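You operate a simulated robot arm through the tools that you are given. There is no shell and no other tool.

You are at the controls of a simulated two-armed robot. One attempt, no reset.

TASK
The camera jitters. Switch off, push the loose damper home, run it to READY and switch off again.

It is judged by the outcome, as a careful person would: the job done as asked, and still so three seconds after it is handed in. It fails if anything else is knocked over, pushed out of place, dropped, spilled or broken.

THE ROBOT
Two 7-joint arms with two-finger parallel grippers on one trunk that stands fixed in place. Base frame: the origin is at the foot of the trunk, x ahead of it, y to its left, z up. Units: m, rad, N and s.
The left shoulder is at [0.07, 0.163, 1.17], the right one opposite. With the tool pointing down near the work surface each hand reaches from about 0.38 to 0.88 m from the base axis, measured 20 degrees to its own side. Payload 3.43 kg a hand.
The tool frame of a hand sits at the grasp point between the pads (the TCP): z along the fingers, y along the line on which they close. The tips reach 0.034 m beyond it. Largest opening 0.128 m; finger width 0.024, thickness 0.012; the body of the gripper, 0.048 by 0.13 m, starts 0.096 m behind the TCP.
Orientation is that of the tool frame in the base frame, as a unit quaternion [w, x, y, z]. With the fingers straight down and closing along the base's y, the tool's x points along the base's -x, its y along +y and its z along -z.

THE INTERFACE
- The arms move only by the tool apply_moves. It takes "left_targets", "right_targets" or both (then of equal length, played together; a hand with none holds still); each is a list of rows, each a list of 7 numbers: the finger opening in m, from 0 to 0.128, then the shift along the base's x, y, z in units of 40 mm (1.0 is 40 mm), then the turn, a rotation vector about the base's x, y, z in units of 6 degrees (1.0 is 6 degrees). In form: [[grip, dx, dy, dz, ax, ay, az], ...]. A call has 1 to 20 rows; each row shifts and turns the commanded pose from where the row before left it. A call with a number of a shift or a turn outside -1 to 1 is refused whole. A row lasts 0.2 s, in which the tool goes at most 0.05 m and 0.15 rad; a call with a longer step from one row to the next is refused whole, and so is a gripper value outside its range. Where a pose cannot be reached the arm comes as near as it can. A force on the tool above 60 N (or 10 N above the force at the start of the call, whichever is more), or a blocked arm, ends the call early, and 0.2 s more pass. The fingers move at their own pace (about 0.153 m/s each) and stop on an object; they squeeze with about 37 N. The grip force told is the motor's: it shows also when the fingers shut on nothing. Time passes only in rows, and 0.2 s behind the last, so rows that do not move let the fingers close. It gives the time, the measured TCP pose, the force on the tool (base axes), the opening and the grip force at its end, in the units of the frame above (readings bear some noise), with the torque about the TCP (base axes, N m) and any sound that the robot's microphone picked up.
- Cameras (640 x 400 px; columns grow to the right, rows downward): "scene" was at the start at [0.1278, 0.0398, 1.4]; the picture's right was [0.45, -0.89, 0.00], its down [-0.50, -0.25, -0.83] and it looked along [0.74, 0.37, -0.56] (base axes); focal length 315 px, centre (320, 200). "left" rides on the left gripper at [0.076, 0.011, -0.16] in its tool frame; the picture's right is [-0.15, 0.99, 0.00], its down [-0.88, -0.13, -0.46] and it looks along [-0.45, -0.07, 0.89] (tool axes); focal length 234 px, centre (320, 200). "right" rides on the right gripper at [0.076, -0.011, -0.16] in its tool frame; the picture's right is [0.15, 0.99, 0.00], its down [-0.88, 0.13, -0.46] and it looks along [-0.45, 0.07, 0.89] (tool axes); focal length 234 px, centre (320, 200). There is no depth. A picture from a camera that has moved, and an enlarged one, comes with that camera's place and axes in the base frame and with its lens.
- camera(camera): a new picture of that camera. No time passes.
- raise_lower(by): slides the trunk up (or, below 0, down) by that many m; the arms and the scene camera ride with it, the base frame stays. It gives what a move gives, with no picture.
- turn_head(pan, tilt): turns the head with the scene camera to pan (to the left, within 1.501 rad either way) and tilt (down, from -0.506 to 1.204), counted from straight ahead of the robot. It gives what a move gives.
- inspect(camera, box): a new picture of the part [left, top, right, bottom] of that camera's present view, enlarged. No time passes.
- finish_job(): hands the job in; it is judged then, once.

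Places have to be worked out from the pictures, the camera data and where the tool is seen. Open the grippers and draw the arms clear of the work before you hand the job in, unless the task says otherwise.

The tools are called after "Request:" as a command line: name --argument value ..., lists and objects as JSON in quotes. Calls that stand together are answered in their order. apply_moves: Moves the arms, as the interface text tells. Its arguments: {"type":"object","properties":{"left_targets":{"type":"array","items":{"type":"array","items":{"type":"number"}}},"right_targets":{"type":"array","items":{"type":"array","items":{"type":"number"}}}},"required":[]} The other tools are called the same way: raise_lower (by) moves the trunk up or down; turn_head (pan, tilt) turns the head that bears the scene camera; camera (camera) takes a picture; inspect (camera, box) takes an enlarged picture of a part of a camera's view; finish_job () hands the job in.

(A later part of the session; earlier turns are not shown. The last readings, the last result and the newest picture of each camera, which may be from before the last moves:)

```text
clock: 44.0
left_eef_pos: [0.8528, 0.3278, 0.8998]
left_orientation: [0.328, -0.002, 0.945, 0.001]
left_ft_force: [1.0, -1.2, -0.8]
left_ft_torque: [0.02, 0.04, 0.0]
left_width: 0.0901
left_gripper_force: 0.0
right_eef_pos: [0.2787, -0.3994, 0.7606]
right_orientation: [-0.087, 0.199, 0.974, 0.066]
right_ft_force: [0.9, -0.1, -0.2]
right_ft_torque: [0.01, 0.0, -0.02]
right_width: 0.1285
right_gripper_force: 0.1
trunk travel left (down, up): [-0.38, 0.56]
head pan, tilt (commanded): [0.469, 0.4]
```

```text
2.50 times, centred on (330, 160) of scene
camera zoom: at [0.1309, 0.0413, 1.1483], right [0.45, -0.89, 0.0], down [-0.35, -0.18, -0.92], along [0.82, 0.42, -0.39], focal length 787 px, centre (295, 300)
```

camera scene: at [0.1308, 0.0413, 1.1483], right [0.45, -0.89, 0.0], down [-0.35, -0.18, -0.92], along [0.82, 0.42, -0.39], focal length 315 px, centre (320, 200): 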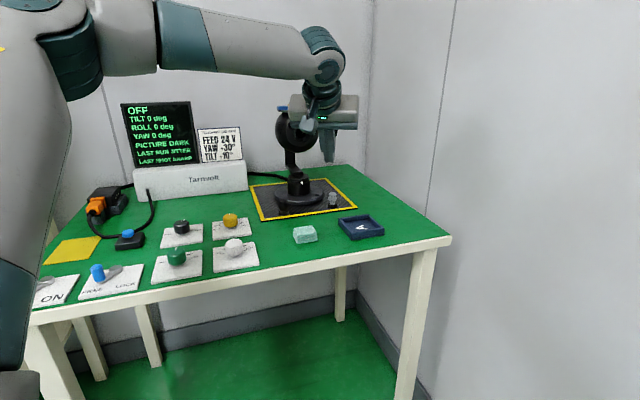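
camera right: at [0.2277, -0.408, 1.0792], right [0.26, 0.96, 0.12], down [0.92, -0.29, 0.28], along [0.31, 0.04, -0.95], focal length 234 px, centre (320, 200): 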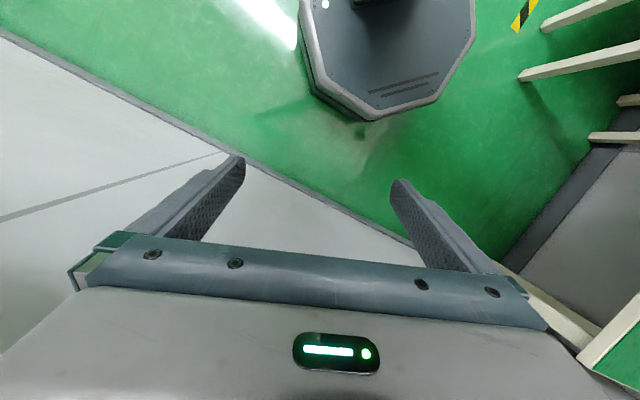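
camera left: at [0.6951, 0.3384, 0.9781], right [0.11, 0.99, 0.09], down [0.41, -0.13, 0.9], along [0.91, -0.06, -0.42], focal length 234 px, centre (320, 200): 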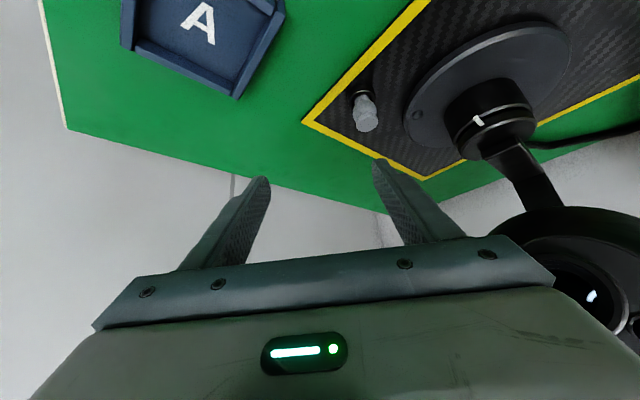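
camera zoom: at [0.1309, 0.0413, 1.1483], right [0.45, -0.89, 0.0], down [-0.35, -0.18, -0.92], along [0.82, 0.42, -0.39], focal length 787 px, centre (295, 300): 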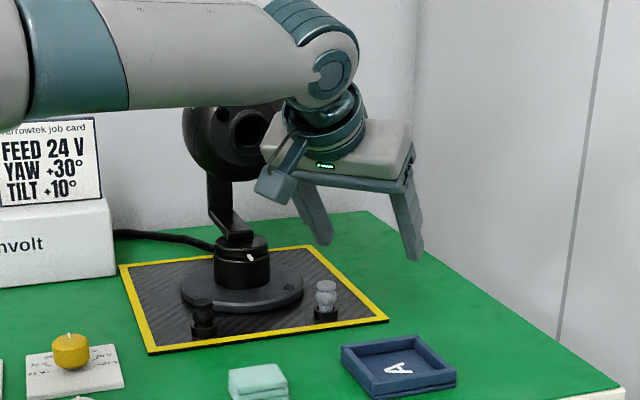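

The reach is fine here, and the +y fingertip is right above the cap (finger y≈0.379, cap y≈0.377), with the gripper well clear of the lens. I'll lower to just above contact.

Request:
apply_moves --left_targets '[[0.09, 0.03, -0.03, -0.4, 0, 0, 0], [0.09, 0.02, -0.02, -0.4, 0, 0, 0], [0.09, 0, 0, 0, 0, 0, 0]]'

Request:
inspect --camera "left" --box '[300, 60, 460, 180]'

Request:
inspect --camera "scene" --box '[300, 120, 380, 220]'

```text
clock: 44.8
left_eef_pos: [0.8545, 0.3232, 0.8684]
left_orientation: [0.328, -0.003, 0.945, 0.001]
left_ft_force: [0.5, 0.5, 0.1]
left_ft_torque: [0.01, 0.02, -0.03]
left_width: 0.0901
left_gripper_force: 0.1
right_eef_pos: [0.2784, -0.3996, 0.7606]
right_orientation: [-0.087, 0.198, 0.974, 0.065]
right_ft_force: [0.6, 0.1, 0.0]
right_ft_torque: [0.04, 0.0, 0.01]
right_width: 0.1278
right_gripper_force: 0.1
trunk travel left (down, up): [-0.38, 0.56]
head pan, tilt (commanded): [0.469, 0.4]
```

```text
3.33 times, centred on (380, 120) of left
camera zoom: at [0.6971, 0.3344, 0.9468], right [0.11, 0.99, 0.09], down [0.41, -0.13, 0.9], along [0.91, -0.06, -0.42], focal length 781 px, centre (120, 467)
```

zoom: 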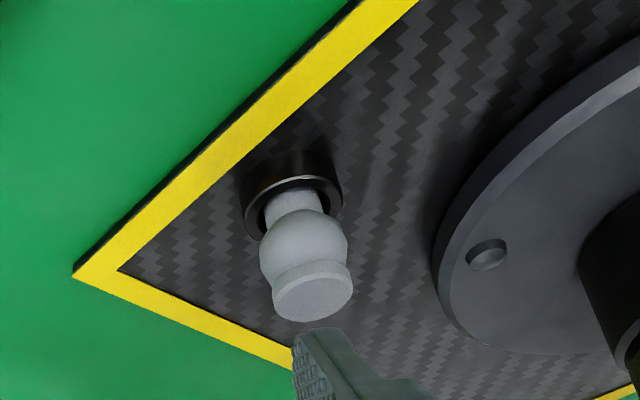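

```text
4.00 times, centred on (340, 170) of scene
camera zoom: at [0.1314, 0.0415, 1.1482], right [0.45, -0.89, 0.0], down [-0.35, -0.18, -0.92], along [0.82, 0.42, -0.39], focal length 1259 px, centre (240, 320)
```

zoom: 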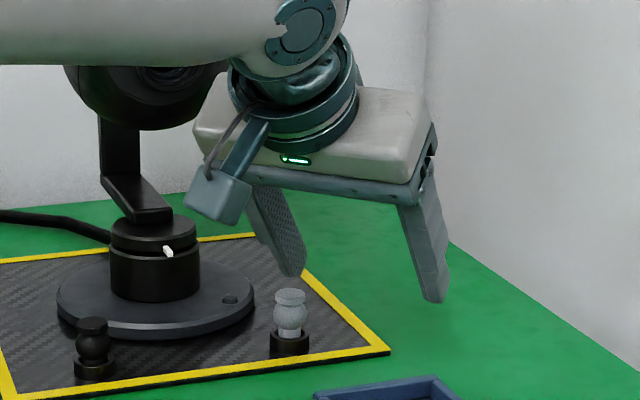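

The fingertip is about 8 mm above the cap and centred on it. I'll press down slowly in 2 mm rows.

Request:
apply_moves --left_targets '[[0.09, 0, 0.03, -0.08, 0, 0, 0], [0.09, 0, 0, -0.06, 0, 0, 0], [0.09, 0, 0, -0.05, 0, 0, 0], [0.09, 0, 0, -0.05, 0, 0, 0], [0.09, 0, 0, 0, 0, 0, 0]]'

Request:
inspect --camera "left" --box '[300, 60, 460, 180]'

Request:
inspect --camera "scene" --box '[300, 150, 380, 220]'

```text
clock: 46.0
left_eef_pos: [0.8571, 0.3258, 0.8586]
left_orientation: [0.326, -0.003, 0.945, 0.001]
left_ft_force: [0.7, -0.1, 1.2]
left_ft_torque: [0.0, 0.05, 0.02]
left_width: 0.0902
left_gripper_force: 0.0
right_eef_pos: [0.2794, -0.3994, 0.7612]
right_orientation: [-0.087, 0.198, 0.974, 0.065]
right_ft_force: [-0.1, 0.3, -0.1]
right_ft_torque: [0.01, 0.0, 0.0]
right_width: 0.1281
right_gripper_force: 0.0
trunk travel left (down, up): [-0.38, 0.56]
head pan, tilt (commanded): [0.469, 0.4]
```

```text
3.33 times, centred on (380, 120) of left
camera zoom: at [0.6986, 0.3364, 0.9367], right [0.11, 0.99, 0.09], down [0.41, -0.13, 0.9], along [0.91, -0.06, -0.42], focal length 781 px, centre (120, 467)
```

zoom: 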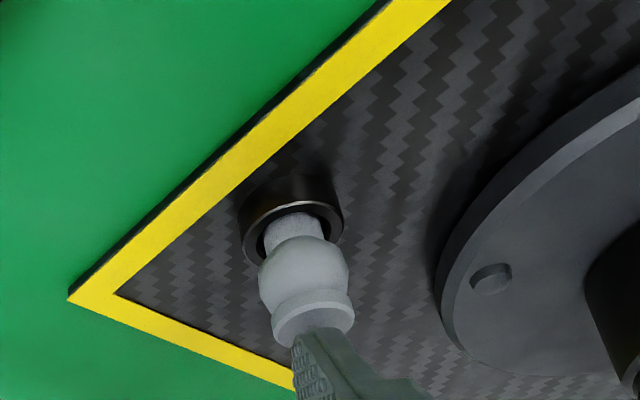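

```text
5.71 times, centred on (340, 185) of scene
camera zoom: at [0.1314, 0.0415, 1.1482], right [0.45, -0.89, 0.0], down [-0.35, -0.18, -0.92], along [0.82, 0.42, -0.39], focal length 1798 px, centre (206, 286)
```

zoom: 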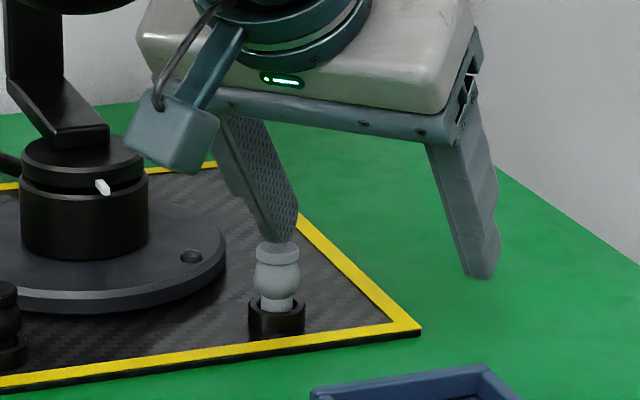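

The fingertip is now touching the cap (about 1 N). I'll continue pressing down gently.

Request:
apply_moves --left_targets '[[0.09, 0, 0, -0.05, 0, 0, 0], [0.09, 0, 0, -0.05, 0, 0, 0], [0.09, 0, 0, 0, 0, 0, 0]]'

Request:
inspect --camera "left" --box '[300, 60, 460, 180]'

Request:
inspect --camera "scene" --box '[300, 150, 380, 220]'

```text
clock: 46.8
left_eef_pos: [0.8557, 0.3253, 0.8546]
left_orientation: [0.327, -0.004, 0.945, 0.001]
left_ft_force: [-0.3, 0.4, 0.2]
left_ft_torque: [-0.02, -0.01, 0.01]
left_width: 0.09
left_gripper_force: 0.1
right_eef_pos: [0.279, -0.3991, 0.7598]
right_orientation: [-0.088, 0.198, 0.974, 0.065]
right_ft_force: [-0.6, 0.0, 0.2]
right_ft_torque: [0.01, 0.03, 0.0]
right_width: 0.1279
right_gripper_force: 0.0
trunk travel left (down, up): [-0.38, 0.56]
head pan, tilt (commanded): [0.469, 0.4]
```

```text
3.33 times, centred on (380, 120) of left
camera zoom: at [0.6979, 0.3357, 0.9324], right [0.11, 0.99, 0.09], down [0.41, -0.13, 0.9], along [0.9, -0.06, -0.42], focal length 781 px, centre (120, 467)
```

zoom: 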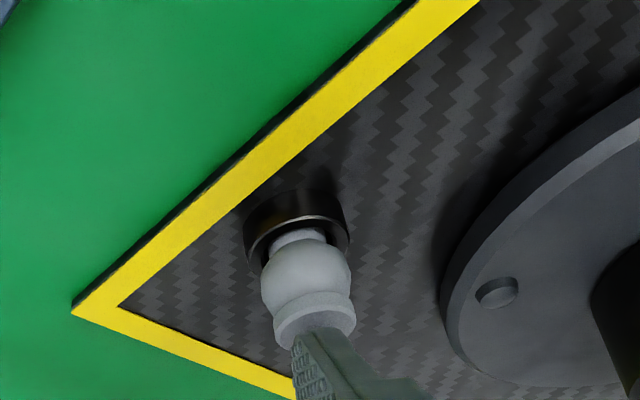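

```text
5.71 times, centred on (340, 185) of scene
camera zoom: at [0.1314, 0.0415, 1.1481], right [0.45, -0.89, 0.0], down [-0.35, -0.18, -0.92], along [0.82, 0.42, -0.39], focal length 1798 px, centre (206, 286)
```

zoom: 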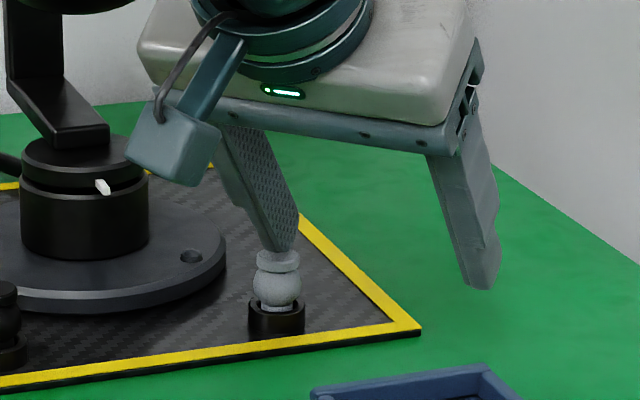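

The damper is sliding in easily; its neck is getting shorter. I'll keep pressing until it seats and the force rises.

Request:
apply_moves --left_targets '[[0.09, 0, 0, -0.05, 0, 0, 0], [0.09, 0, 0, -0.05, 0, 0, 0], [0.09, 0, 0, 0, 0, 0, 0]]'

Request:
inspect --camera "left" --box '[300, 60, 460, 180]'

Request:
inspect --camera "scene" --box '[270, 160, 350, 220]'

```text
clock: 47.6
left_eef_pos: [0.8575, 0.3244, 0.8536]
left_orientation: [0.329, -0.003, 0.944, 0.001]
left_ft_force: [-1.2, 0.0, 8.9]
left_ft_torque: [0.47, -0.07, 0.04]
left_width: 0.0903
left_gripper_force: 0.0
right_eef_pos: [0.2775, -0.3995, 0.7612]
right_orientation: [-0.087, 0.198, 0.974, 0.065]
right_ft_force: [0.4, 0.2, 0.9]
right_ft_torque: [-0.01, -0.03, -0.02]
right_width: 0.1283
right_gripper_force: 0.1
trunk travel left (down, up): [-0.38, 0.56]
head pan, tilt (commanded): [0.469, 0.4]
```

```text
3.33 times, centred on (380, 120) of left
camera zoom: at [0.698, 0.3356, 0.9309], right [0.11, 0.99, 0.09], down [0.41, -0.13, 0.9], along [0.91, -0.06, -0.42], focal length 781 px, centre (120, 467)
```

zoom: 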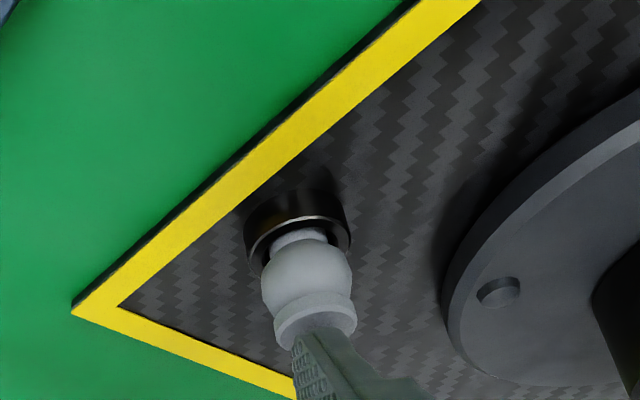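

```text
6.67 times, centred on (310, 190) of scene
camera zoom: at [0.1302, 0.0411, 1.1484], right [0.45, -0.89, 0.0], down [-0.35, -0.18, -0.92], along [0.82, 0.42, -0.39], focal length 2098 px, centre (387, 267)
```

zoom: 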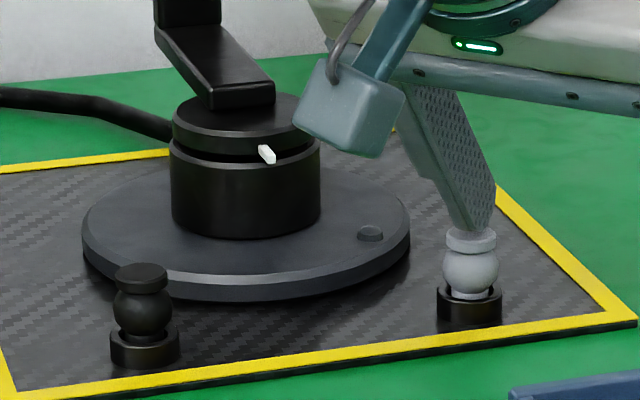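

Force has risen to 9 N with almost no more travel, and the grey damper now looks as deep as the dark one. I'll press a little more firmly to make sure it's fully home.

Request:
apply_moves --left_targets '[[0.09, 0, 0, -0.06, 0, 0, 0], [0.09, 0, 0, -0.06, 0, 0, 0], [0.09, 0, 0, -0.06, 0, 0, 0], [0.09, 0, 0, 0, 0, 0, 0]]'

Request:
inspect --camera "left" --box '[300, 60, 460, 180]'

Request:
inspect --camera "scene" --box '[270, 160, 350, 220]'

```text
clock: 48.6
left_eef_pos: [0.8563, 0.3248, 0.8521]
left_orientation: [0.332, -0.002, 0.943, 0.002]
left_ft_force: [10.6, 2.2, 34.5]
left_ft_torque: [1.73, -0.74, -0.5]
left_width: 0.0913
left_gripper_force: 0.9
right_eef_pos: [0.2759, -0.4009, 0.7613]
right_orientation: [-0.086, 0.198, 0.974, 0.068]
right_ft_force: [-0.4, -0.4, -0.2]
right_ft_torque: [0.01, -0.01, -0.01]
right_width: 0.1277
right_gripper_force: 0.1
trunk travel left (down, up): [-0.38, 0.56]
head pan, tilt (commanded): [0.469, 0.4]
```

```text
3.33 times, centred on (380, 120) of left
camera zoom: at [0.6967, 0.3349, 0.9283], right [0.11, 0.99, 0.09], down [0.4, -0.13, 0.91], along [0.91, -0.06, -0.41], focal length 781 px, centre (120, 467)
```

zoom: 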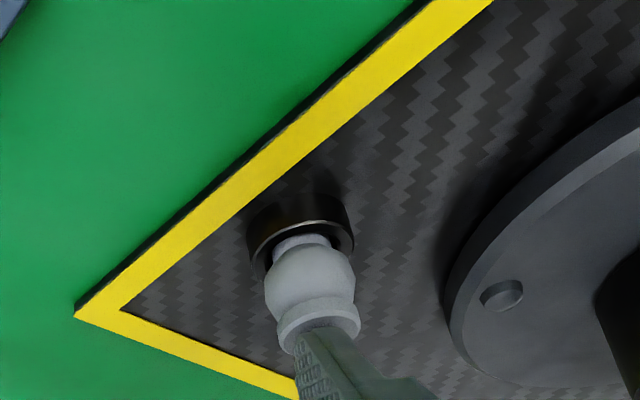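

```text
6.67 times, centred on (310, 190) of scene
camera zoom: at [0.1283, 0.0399, 1.1489], right [0.45, -0.89, 0.0], down [-0.34, -0.17, -0.92], along [0.82, 0.42, -0.39], focal length 2098 px, centre (387, 267)
```

zoom: 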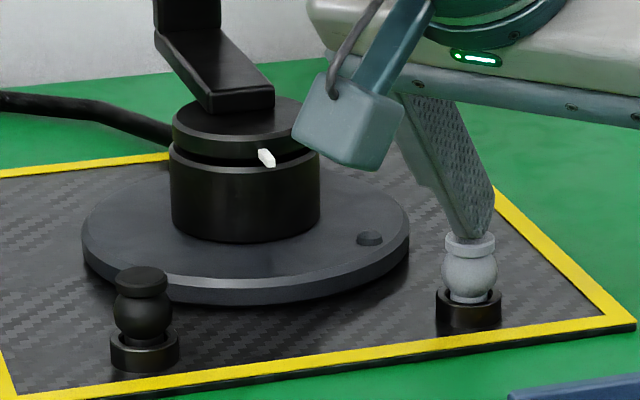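

34 N with no further travel: the damper is seated. I'll lift straight up and back away from the gimbal, then inspect.

Request:
apply_moves --left_targets '[[0.09, 0, 0, 0.35, 0, 0, 0], [0.09, 0, 0, 0.5, 0, 0, 0], [0.09, -0.1, 0, 0.7, 0, 0, 0], [0.09, -0.6, 0, 0.5, 0, 0, 0], [0.09, -0.7, 0, 0.4, 0, 0, 0], [0.09, -0.7, 0, 0.3, 0, 0, 0], [0.09, 0, 0, 0, 0, 0, 0]]'

Request:
inspect --camera "left" --box '[260, 60, 500, 220]'

Request:
inspect --camera "scene" --box '[270, 160, 350, 220]'

Request:
camera --camera "scene"

```text
clock: 50.2
left_eef_pos: [0.7731, 0.3241, 0.9521]
left_orientation: [0.327, -0.003, 0.945, 0.001]
left_ft_force: [-0.8, 0.7, 0.6]
left_ft_torque: [-0.01, 0.01, -0.01]
left_width: 0.0902
left_gripper_force: 0.1
right_eef_pos: [0.2805, -0.4003, 0.7612]
right_orientation: [-0.088, 0.199, 0.974, 0.066]
right_ft_force: [0.0, -0.3, -0.5]
right_ft_torque: [-0.01, 0.02, -0.04]
right_width: 0.1279
right_gripper_force: 0.0
trunk travel left (down, up): [-0.38, 0.56]
head pan, tilt (commanded): [0.469, 0.4]
```

```text
2.50 times, centred on (380, 140) of left
camera zoom: at [0.6147, 0.3355, 1.0301], right [0.11, 0.99, 0.09], down [0.41, -0.13, 0.9], along [0.9, -0.06, -0.42], focal length 585 px, centre (170, 350)
```

zoom: 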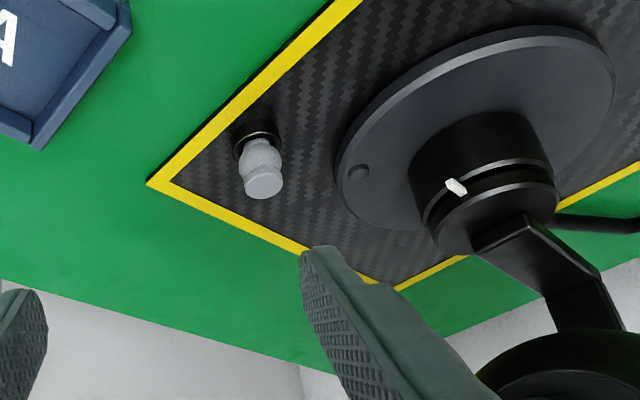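

```text
6.67 times, centred on (310, 190) of scene
camera zoom: at [0.1321, 0.0415, 1.148], right [0.45, -0.89, 0.0], down [-0.35, -0.18, -0.92], along [0.82, 0.42, -0.39], focal length 2098 px, centre (387, 267)
```

zoom: 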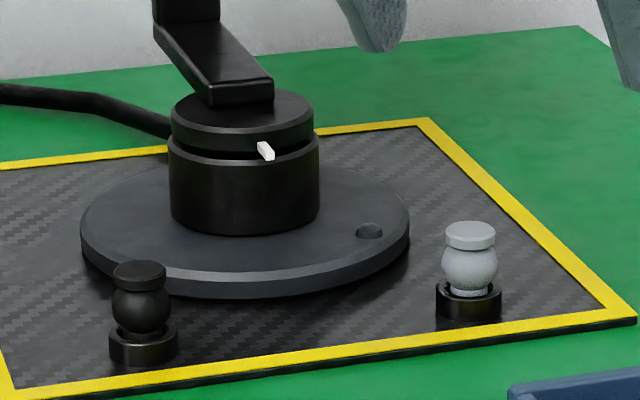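

```text
taken
camera scene: at [0.1321, 0.0415, 1.148], right [0.45, -0.89, 0.0], down [-0.35, -0.18, -0.92], along [0.82, 0.42, -0.39], focal length 315 px, centre (320, 200)
```

scene: 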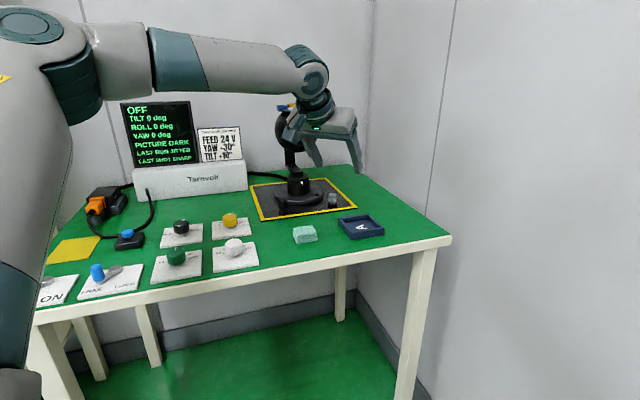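

The grey damper now sits exactly as deep as the dark one and nothing else moved. Next I'll bring the left hand back over the orange lever (tool straight down, fingers closed, yaw 45°), this time above its OFF side.

Request:
apply_moves --left_targets '[[0.09, -0.7, 0.1, 0.2, 0, 0.909, 0], [0.09, -0.7, 0.15, 0.2, 0, 0.909, 0], [0.09, -0.7, 0.15, 0.15, 0, 0.909, 0], [0.06, -0.7, 0.15, 0.15, 0, 0.909, 0], [0.03, -0.7, 0.15, 0.1, 0, 0.909, 0], [0, -0.7, 0.15, 0.1, 0, 0.909, 0], [0, -0.7, 0.2, 0.1, 0, 0.909, 0], [0, -0.75, 0.65, 0, 0, 0, 0.9375], [0, -0.75, 0.65, 0, 0, 0, 0.9375], [0, -0.75, 0.65, 0, 0, 0, 0.9375], [0, -0.75, 0.65, 0, 0, 0, 0.9375], [0, -0.75, 0.65, 0, 0, 0, 0.9375], [0, -0.75, 0.65, 0, 0, 0, 0.9375], [0, -0.75, 0.65, 0, 0, 0, 0.9375], [0, -0.75, 0.65, 0, 0, 0, 0.9375], [0, 0, 0, 0, 0, 0, 0]]'

Request:
camera --camera "left"

Request:
camera --camera "scene"

```text
clock: 53.6
left_eef_pos: [0.3373, 0.5732, 0.9926]
left_orientation: [0.001, -0.385, 0.923, 0.002]
left_ft_force: [0.3, 0.0, 0.0]
left_ft_torque: [0.04, 0.04, 0.03]
left_width: 0.0001
left_gripper_force: 33.2
right_eef_pos: [0.2788, -0.4002, 0.7596]
right_orientation: [-0.089, 0.198, 0.974, 0.065]
right_ft_force: [0.1, 0.3, -0.2]
right_ft_torque: [0.04, -0.01, -0.02]
right_width: 0.1281
right_gripper_force: 0.1
trunk travel left (down, up): [-0.38, 0.56]
head pan, tilt (commanded): [0.469, 0.4]
```

```text
taken
camera left: at [0.2763, 0.528, 1.1514], right [-0.6, 0.8, 0.0], down [0.71, 0.53, 0.46], along [0.36, 0.28, -0.89], focal length 234 px, centre (320, 200)
```

left: 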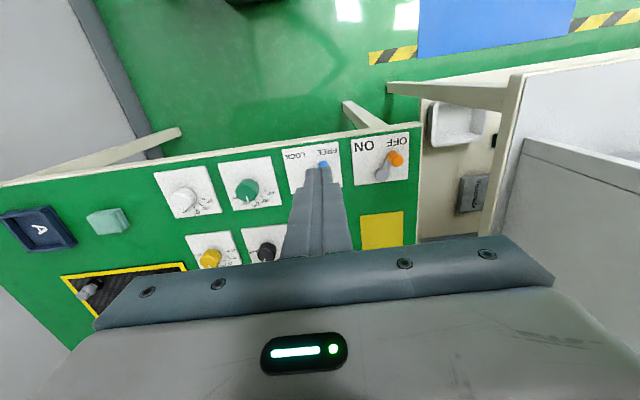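

```text
taken
camera scene: at [0.1318, 0.0412, 1.1481], right [0.45, -0.89, 0.0], down [-0.35, -0.18, -0.92], along [0.82, 0.42, -0.39], focal length 315 px, centre (320, 200)
```

scene: 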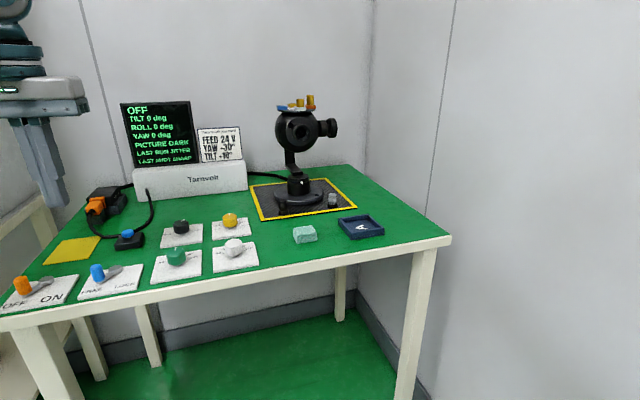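

The gimbal and its weights are undisturbed. I'll locate the orange cap at OFF precisely.

Request:
inspect --camera "left" --box '[300, 110, 460, 230]'

Request:
inspect --camera "scene" --box '[0, 240, 120, 330]'

Request:
inspect --camera "scene" --box '[260, 80, 350, 220]'

```text
3.33 times, centred on (380, 170) of left
camera zoom: at [0.2763, 0.528, 1.1514], right [-0.6, 0.8, 0.0], down [0.71, 0.53, 0.46], along [0.36, 0.28, -0.89], focal length 781 px, centre (120, 300)
```

zoom: 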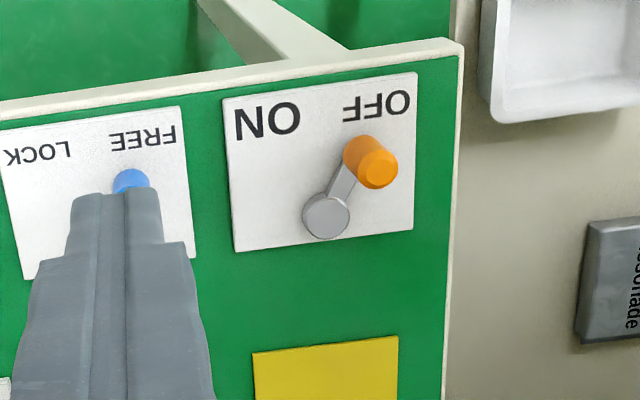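

```text
4.44 times, centred on (60, 285) of scene
camera zoom: at [0.1318, 0.0412, 1.1481], right [0.45, -0.89, 0.0], down [-0.35, -0.18, -0.92], along [0.82, 0.42, -0.39], focal length 1398 px, centre (1476, -178)
```

zoom: 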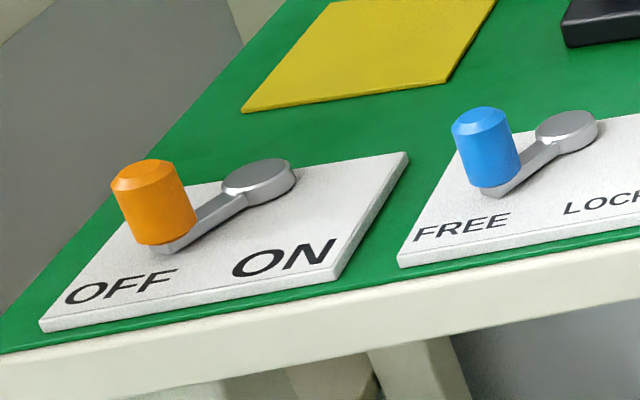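

```text
2.86 times, centred on (305, 150) of scene
camera zoom: at [0.1318, 0.0412, 1.1481], right [0.45, -0.89, 0.0], down [-0.35, -0.18, -0.92], along [0.82, 0.42, -0.39], focal length 899 px, centre (363, 343)
```

zoom: 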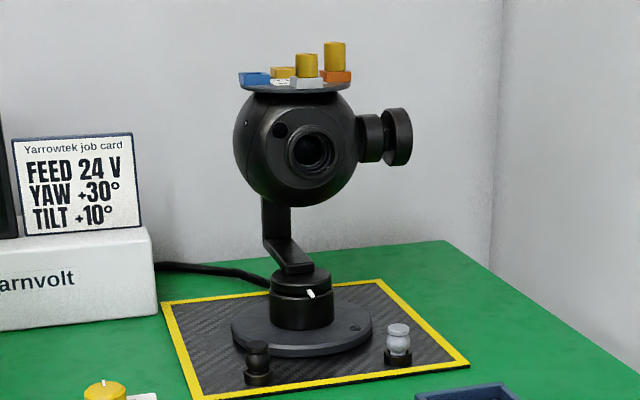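

The cap at OFF is at ≈(0.294, 0.678), its pivot at ≈(0.324, 0.686). I'll go to the outer (OFF) side, ≈(0.267, 0.698), first at z≈0.95.

Request:
apply_moves --left_targets '[[0, -0.44, 0.78, -0.2, 0, 0, 0], [0, -0.44, 0.78, -0.3, 0, 0, 0], [0, -0.44, 0.78, -0.3, 0, 0, 0], [0, -0.44, 0.78, -0.27, 0, 0, 0], [0, 0, 0, 0, 0, 0, 0]]'

Request:
camera --camera "left"

Request:
camera --camera "scene"

```text
clock: 54.8
left_eef_pos: [0.2633, 0.6966, 0.9492]
left_orientation: [0.001, -0.385, 0.923, 0.003]
left_ft_force: [-0.3, -0.4, -0.4]
left_ft_torque: [-0.02, -0.02, 0.02]
left_width: 0.0001
left_gripper_force: 33.1
right_eef_pos: [0.2791, -0.4008, 0.7611]
right_orientation: [-0.089, 0.199, 0.974, 0.066]
right_ft_force: [0.5, -0.2, 0.3]
right_ft_torque: [-0.03, 0.0, -0.01]
right_width: 0.128
right_gripper_force: 0.1
trunk travel left (down, up): [-0.38, 0.56]
head pan, tilt (commanded): [0.469, 0.4]
```

```text
taken
camera left: at [0.2032, 0.651, 1.1086], right [-0.6, 0.8, 0.0], down [0.71, 0.53, 0.46], along [0.36, 0.28, -0.89], focal length 234 px, centre (320, 200)
```

left: 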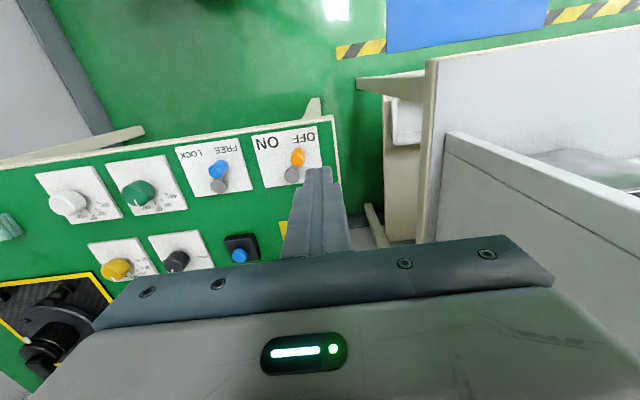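

```text
taken
camera scene: at [0.1315, 0.0413, 1.1481], right [0.45, -0.89, 0.0], down [-0.35, -0.18, -0.92], along [0.82, 0.42, -0.39], focal length 315 px, centre (320, 200)
```

scene: 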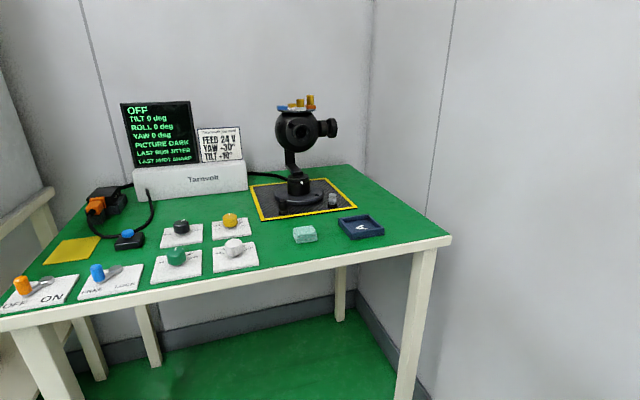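

The hand is on the outer side with about 12 mm gap to the cap. I'll descend to tip height ≈0.812.

Request:
apply_moves --left_targets '[[0, 0.07, 0.07, -0.6, 0, 0, 0], [0, 0, 0, -0.65, 0, 0, 0], [0, 0, 0, -0.65, 0, 0, 0], [0, 0, 0, -0.66, 0, 0, 0], [0, 0, 0, 0, 0, 0, 0]]'

Request:
inspect --camera "left" --box '[200, 60, 440, 210]'

Request:
inspect --camera "scene" --box '[0, 220, 140, 330]'

```text
clock: 56.0
left_eef_pos: [0.2685, 0.7, 0.8503]
left_orientation: [-0.001, -0.385, 0.923, 0.001]
left_ft_force: [-0.3, -0.1, 0.5]
left_ft_torque: [0.01, -0.01, -0.02]
left_width: 0.0
left_gripper_force: 33.3
right_eef_pos: [0.2788, -0.3997, 0.7597]
right_orientation: [-0.088, 0.2, 0.974, 0.066]
right_ft_force: [-0.7, 0.6, 0.0]
right_ft_torque: [0.01, 0.0, -0.04]
right_width: 0.1281
right_gripper_force: 0.2
trunk travel left (down, up): [-0.38, 0.56]
head pan, tilt (commanded): [0.469, 0.4]
```

```text
2.67 times, centred on (320, 135) of left
camera zoom: at [0.2078, 0.6542, 1.0088], right [-0.6, 0.8, 0.0], down [0.71, 0.53, 0.46], along [0.36, 0.28, -0.89], focal length 624 px, centre (320, 373)
```

zoom: 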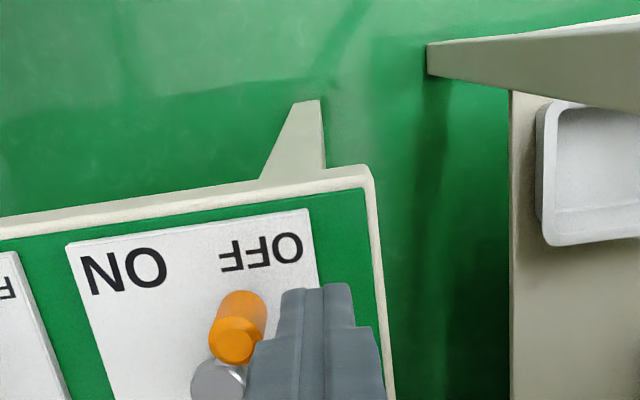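

```text
3.64 times, centred on (70, 275) of scene
camera zoom: at [0.1313, 0.0415, 1.1482], right [0.45, -0.89, 0.0], down [-0.35, -0.18, -0.92], along [0.82, 0.42, -0.39], focal length 1144 px, centre (1229, -73)
```

zoom: 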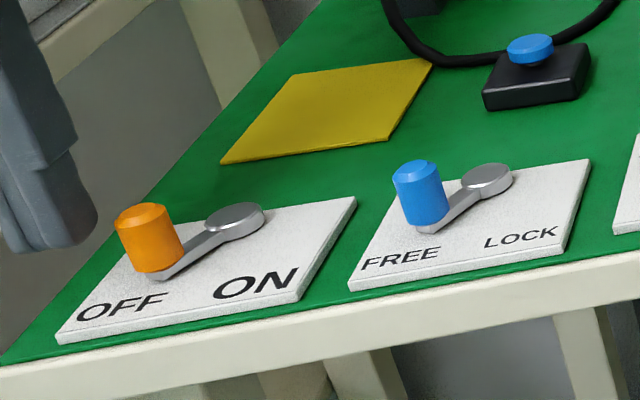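

The fingers stand just outside the cap. I'll push it toward ON (+x, −y).

Request:
apply_moves --left_targets '[[0, 0.1, -0.1, -0.05, 0, 0, 0], [0, 0.124, -0.124, -0.03, 0, 0, 0], [0, 0.124, -0.124, 0, 0, 0, 0], [0, 0.124, -0.124, 0, 0, 0, 0], [0, 0.124, -0.124, 0, 0, 0, 0], [0, 0.1, -0.1, 0, 0, 0, 0]]'

Request:
inspect --camera "left" --box '[200, 60, 440, 210]'

Request:
camera --camera "scene"

```text
clock: 57.4
left_eef_pos: [0.2982, 0.6752, 0.8459]
left_orientation: [0.0, -0.384, 0.923, 0.002]
left_ft_force: [0.8, 0.5, 0.2]
left_ft_torque: [-0.1, 0.01, 0.01]
left_width: 0.0
left_gripper_force: 33.0
right_eef_pos: [0.279, -0.3995, 0.761]
right_orientation: [-0.087, 0.198, 0.974, 0.065]
right_ft_force: [-0.9, -0.5, -0.2]
right_ft_torque: [0.01, 0.01, 0.0]
right_width: 0.1279
right_gripper_force: 0.0
trunk travel left (down, up): [-0.38, 0.56]
head pan, tilt (commanded): [0.469, 0.4]
```

```text
2.67 times, centred on (320, 135) of left
camera zoom: at [0.2369, 0.6294, 1.0051], right [-0.6, 0.8, 0.0], down [0.71, 0.53, 0.46], along [0.36, 0.28, -0.89], focal length 624 px, centre (320, 373)
```

zoom: 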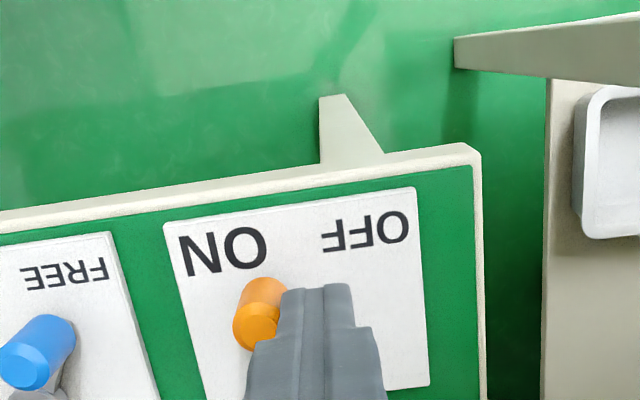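

```text
taken
camera scene: at [0.1314, 0.0418, 1.1481], right [0.45, -0.89, 0.0], down [-0.35, -0.18, -0.92], along [0.82, 0.42, -0.39], focal length 315 px, centre (320, 200)
```

scene: 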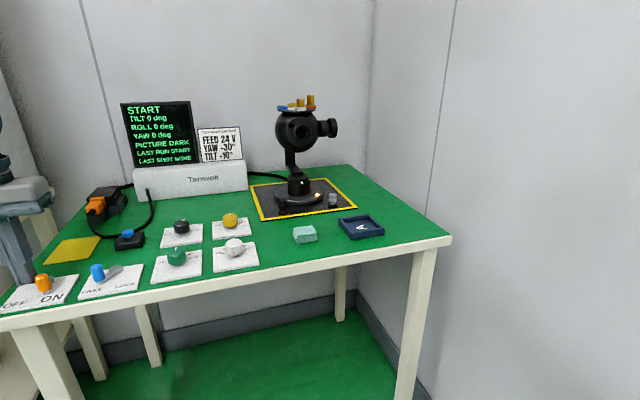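

The screen has changed to START. I'll push the last few millimetres to the ON end and then watch the display.

Request:
apply_moves --left_targets '[[0, 0.07, -0.07, 0, 0, 0, 0], [0, 0.07, -0.07, 0, 0, 0, 0]]'

Request:
inspect --camera "left" --box '[200, 60, 440, 210]'

Request:
inspect --camera "scene" --box '[100, 90, 260, 200]'

Request:
inspect --camera "scene" --box '[0, 220, 140, 330]'

```text
clock: 58.0
left_eef_pos: [0.3006, 0.6705, 0.846]
left_orientation: [0.0, -0.386, 0.922, 0.002]
left_ft_force: [-3.0, 6.4, 0.9]
left_ft_torque: [0.13, 0.06, 0.01]
left_width: 0.0
left_gripper_force: 33.0
right_eef_pos: [0.2788, -0.3995, 0.7618]
right_orientation: [-0.088, 0.199, 0.974, 0.065]
right_ft_force: [-0.1, -0.8, -0.2]
right_ft_torque: [-0.03, -0.01, 0.01]
right_width: 0.1279
right_gripper_force: 0.0
trunk travel left (down, up): [-0.38, 0.56]
head pan, tilt (commanded): [0.469, 0.4]
```

```text
2.67 times, centred on (320, 135) of left
camera zoom: at [0.2411, 0.6253, 1.005], right [-0.6, 0.8, 0.0], down [0.71, 0.53, 0.46], along [0.36, 0.28, -0.89], focal length 624 px, centre (320, 373)
```

zoom: 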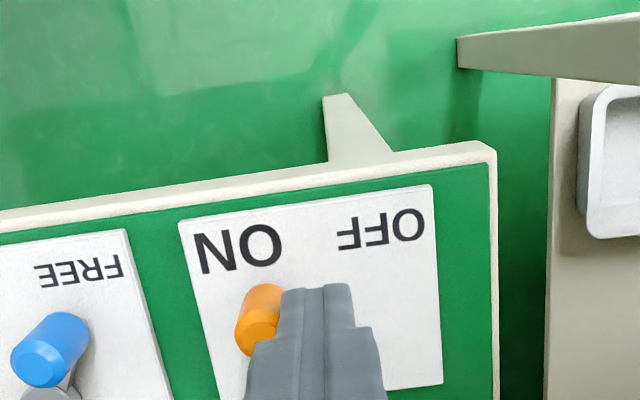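

```text
3.64 times, centred on (180, 145) of scene
camera zoom: at [0.1307, 0.0425, 1.1482], right [0.45, -0.89, 0.0], down [-0.35, -0.18, -0.92], along [0.82, 0.42, -0.39], focal length 1144 px, centre (829, 400)
```

zoom: 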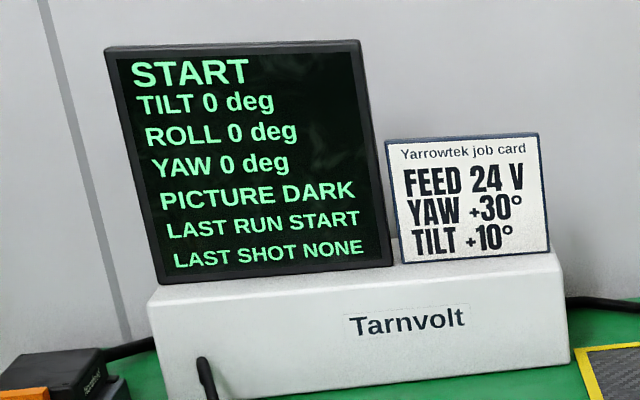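

```text
3.64 times, centred on (70, 275) of scene
camera zoom: at [0.1307, 0.0425, 1.1482], right [0.45, -0.89, 0.0], down [-0.35, -0.18, -0.92], along [0.82, 0.42, -0.39], focal length 1144 px, centre (1229, -73)
```

zoom: 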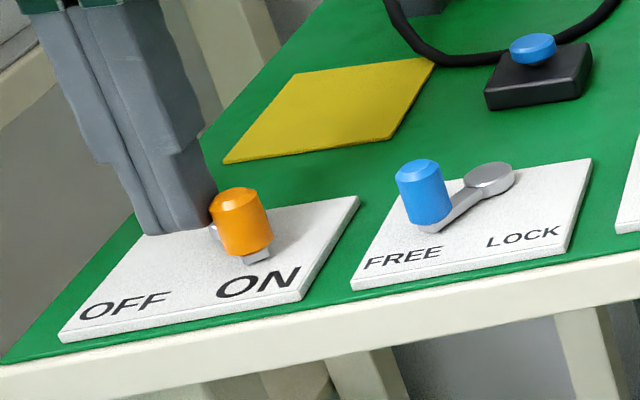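

The lever is at its ON stop. I'll back the fingers off and lift clear while the start-up runs.

Request:
apply_moves --left_targets '[[0, -0.15, 0.15, 0, 0, 0, 0], [0, 0, 0, 0.6, 0, 0, 0], [0, 0, 0, 0.8, 0, 0, 0], [0, 0, 0, 0.8, 0, 0, 0], [0, 0.3, -0.3, 0.3, 0, 0, 0], [0, 0.4, -0.4, 0, 0, 0, 0], [0, 0.4, -0.4, 0, 0, 0, 0]]'

Request:
camera --camera "scene"

Request:
inspect --camera "scene" --box '[100, 90, 260, 200]'

Request:
camera --camera "left"

```text
clock: 59.6
left_eef_pos: [0.3415, 0.6318, 0.9452]
left_orientation: [-0.001, -0.384, 0.923, 0.001]
left_ft_force: [0.4, -0.7, 0.0]
left_ft_torque: [0.02, 0.04, 0.01]
left_width: 0.0003
left_gripper_force: 33.1
right_eef_pos: [0.2793, -0.4007, 0.7602]
right_orientation: [-0.089, 0.198, 0.974, 0.066]
right_ft_force: [0.1, -0.5, 0.9]
right_ft_torque: [0.0, 0.01, 0.0]
right_width: 0.1279
right_gripper_force: 0.0
trunk travel left (down, up): [-0.38, 0.56]
head pan, tilt (commanded): [0.469, 0.4]
```

```text
taken
camera scene: at [0.1317, 0.0413, 1.1481], right [0.45, -0.89, 0.0], down [-0.35, -0.18, -0.92], along [0.82, 0.42, -0.39], focal length 315 px, centre (320, 200)
```

scene: 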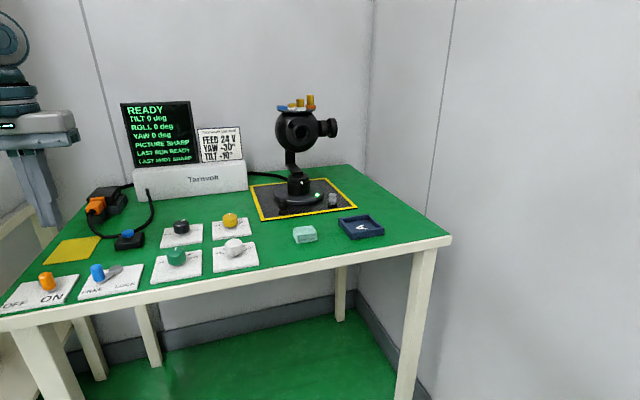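

```text
3.64 times, centred on (180, 145) of scene
camera zoom: at [0.1317, 0.0413, 1.1481], right [0.45, -0.89, 0.0], down [-0.35, -0.18, -0.92], along [0.82, 0.42, -0.39], focal length 1144 px, centre (829, 400)
```

zoom: 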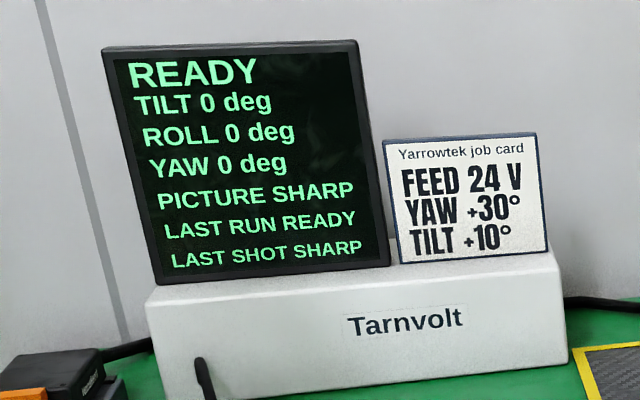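

```text
taken
camera left: at [0.2809, 0.5854, 1.1036], right [-0.6, 0.8, 0.0], down [0.71, 0.53, 0.46], along [0.36, 0.28, -0.89], focal length 234 px, centre (320, 200)
```

left: 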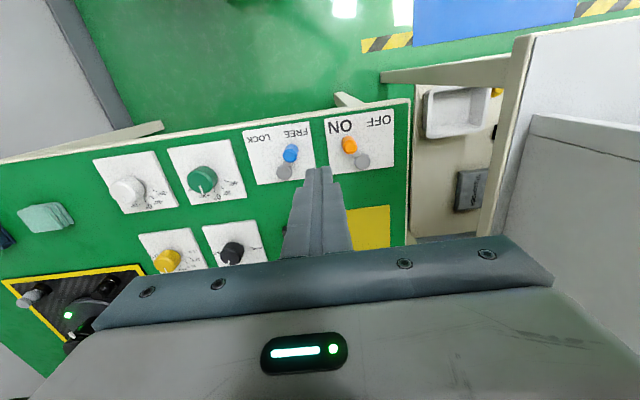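

READY, last run READY, and the LED is green. Now I'll go down on the ON side of the lever, the same spot as before, to switch off again.

Request:
apply_moves --left_targets '[[0, -0.1, -0.05, -0.6, 0, 0, 0], [0, 0, 0, -0.6, 0, 0, 0], [0, 0, 0, -0.6, 0, 0, 0], [0, 0, 0, -0.66, 0, 0, 0], [0, 0, 0, 0, 0, 0, 0]]'

Request:
inspect --camera "left" --box '[200, 60, 440, 210]'

Request:
inspect --camera "scene" --box '[0, 90, 260, 330]'

```text
clock: 60.8
left_eef_pos: [0.3374, 0.6298, 0.8465]
left_orientation: [0.001, -0.384, 0.923, 0.002]
left_ft_force: [-0.7, 0.4, -1.0]
left_ft_torque: [0.01, -0.01, 0.02]
left_width: 0.0
left_gripper_force: 32.6
right_eef_pos: [0.278, -0.4004, 0.7615]
right_orientation: [-0.087, 0.198, 0.974, 0.065]
right_ft_force: [0.1, -0.3, -0.3]
right_ft_torque: [-0.01, -0.01, 0.01]
right_width: 0.1282
right_gripper_force: 0.1
trunk travel left (down, up): [-0.38, 0.56]
head pan, tilt (commanded): [0.469, 0.4]
```

```text
2.67 times, centred on (320, 135) of left
camera zoom: at [0.2766, 0.5826, 1.0062], right [-0.6, 0.8, 0.0], down [0.71, 0.53, 0.46], along [0.36, 0.28, -0.89], focal length 624 px, centre (320, 373)
```

zoom: 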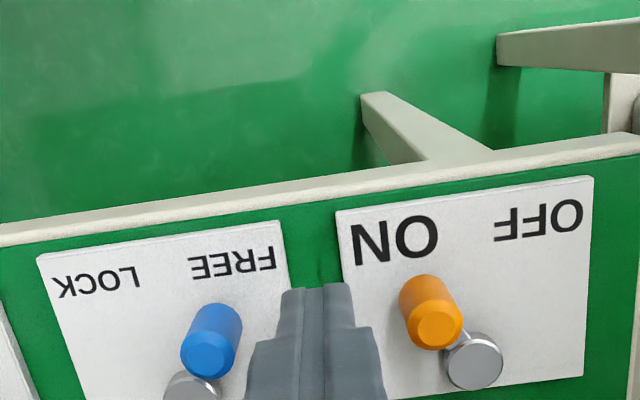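

```text
1.67 times, centred on (130, 210) of scene
camera zoom: at [0.1313, 0.0414, 1.1482], right [0.45, -0.89, 0.0], down [-0.35, -0.18, -0.92], along [0.82, 0.42, -0.39], focal length 524 px, centre (637, 183)
```

zoom: 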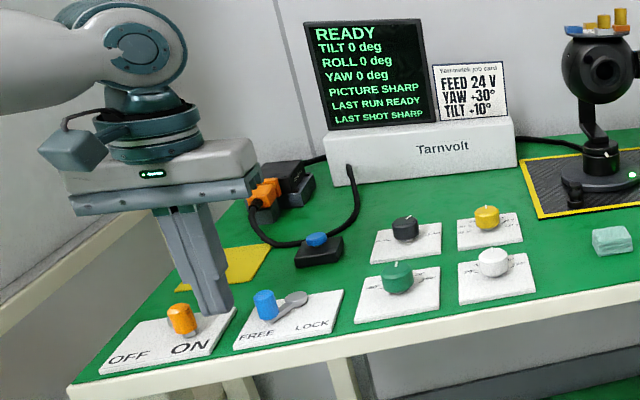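

Display holds READY and the fingers are between the levers as before. I'll push the cap to OFF with the same strokes.

Request:
apply_moves --left_targets '[[0, -0.124, 0.124, 0, 0, 0, 0], [0, -0.124, 0.124, 0, 0, 0, 0], [0, -0.124, 0.124, 0, 0, 0, 0], [0, -0.124, 0.124, 0, 0, 0, 0], [0, -0.124, 0.124, 0, 0, 0, 0], [0, -0.085, 0.085, 0, 0, 0, 0], [0, -0.085, 0.085, 0, 0, 0, 0], [0, -0.07, 0.07, 0, 0, 0, 0]]'

Request:
inspect --camera "left" --box '[200, 60, 440, 210]'

Request:
inspect --camera "scene" --box '[0, 90, 260, 330]'

```text
clock: 62.6
left_eef_pos: [0.3017, 0.6635, 0.8478]
left_orientation: [0.001, -0.385, 0.923, 0.002]
left_ft_force: [0.0, 0.0, -1.0]
left_ft_torque: [-0.01, -0.03, 0.0]
left_width: 0.0
left_gripper_force: 33.1
right_eef_pos: [0.2787, -0.3995, 0.7614]
right_orientation: [-0.087, 0.199, 0.974, 0.064]
right_ft_force: [-1.1, 0.0, 1.0]
right_ft_torque: [0.02, -0.01, 0.0]
right_width: 0.1281
right_gripper_force: 0.1
trunk travel left (down, up): [-0.38, 0.56]
head pan, tilt (commanded): [0.469, 0.4]
```

```text
2.67 times, centred on (320, 135) of left
camera zoom: at [0.2411, 0.6179, 1.0064], right [-0.6, 0.8, 0.0], down [0.71, 0.53, 0.46], along [0.36, 0.28, -0.89], focal length 624 px, centre (320, 373)
```

zoom: 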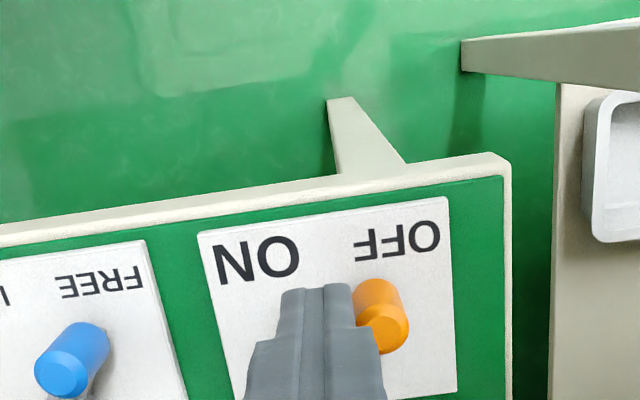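

```text
1.67 times, centred on (130, 210) of scene
camera zoom: at [0.1314, 0.0416, 1.1481], right [0.45, -0.89, 0.0], down [-0.35, -0.18, -0.92], along [0.82, 0.42, -0.39], focal length 524 px, centre (637, 183)
```

zoom: 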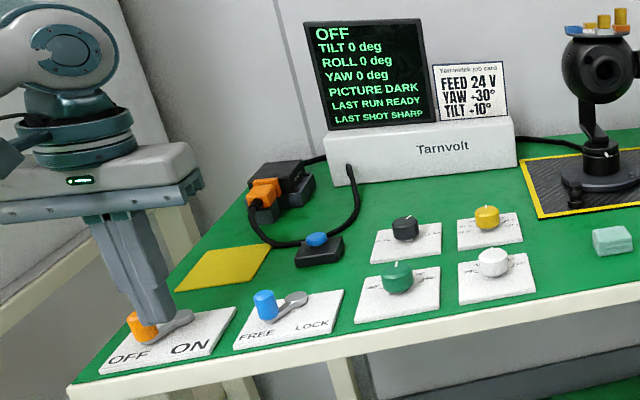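

Screen reads OFF with LAST RUN READY. I'll nudge a couple more millimetres to be sure the lever is at its stop.

Request:
apply_moves --left_targets '[[0, -0.05, 0.05, 0, 0, 0, 0], [0, -0.03, 0.03, 0, 0, 0, 0]]'

Request:
inspect --camera "left" --box '[200, 60, 440, 210]'

```text
clock: 63.2
left_eef_pos: [0.3004, 0.665, 0.8471]
left_orientation: [-0.001, -0.384, 0.923, 0.001]
left_ft_force: [7.3, -6.3, -1.9]
left_ft_torque: [-0.2, -0.22, -0.04]
left_width: 0.0001
left_gripper_force: 32.9
right_eef_pos: [0.2789, -0.4003, 0.7604]
right_orientation: [-0.088, 0.199, 0.974, 0.066]
right_ft_force: [0.1, 0.2, -0.3]
right_ft_torque: [0.0, 0.01, 0.03]
right_width: 0.128
right_gripper_force: 0.0
trunk travel left (down, up): [-0.38, 0.56]
head pan, tilt (commanded): [0.469, 0.4]
```

```text
2.67 times, centred on (320, 135) of left
camera zoom: at [0.2394, 0.6202, 1.0065], right [-0.6, 0.8, 0.0], down [0.71, 0.53, 0.46], along [0.36, 0.27, -0.89], focal length 624 px, centre (320, 373)
```

zoom: 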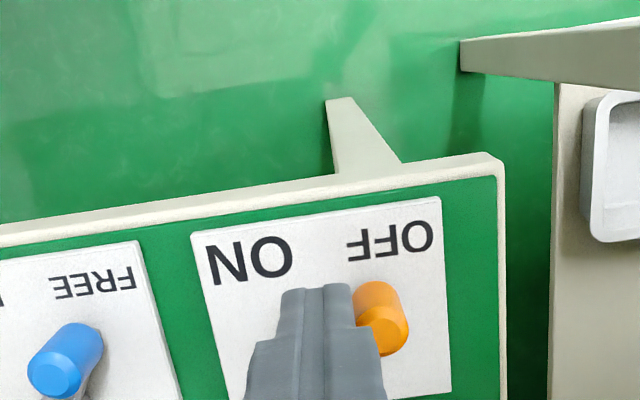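

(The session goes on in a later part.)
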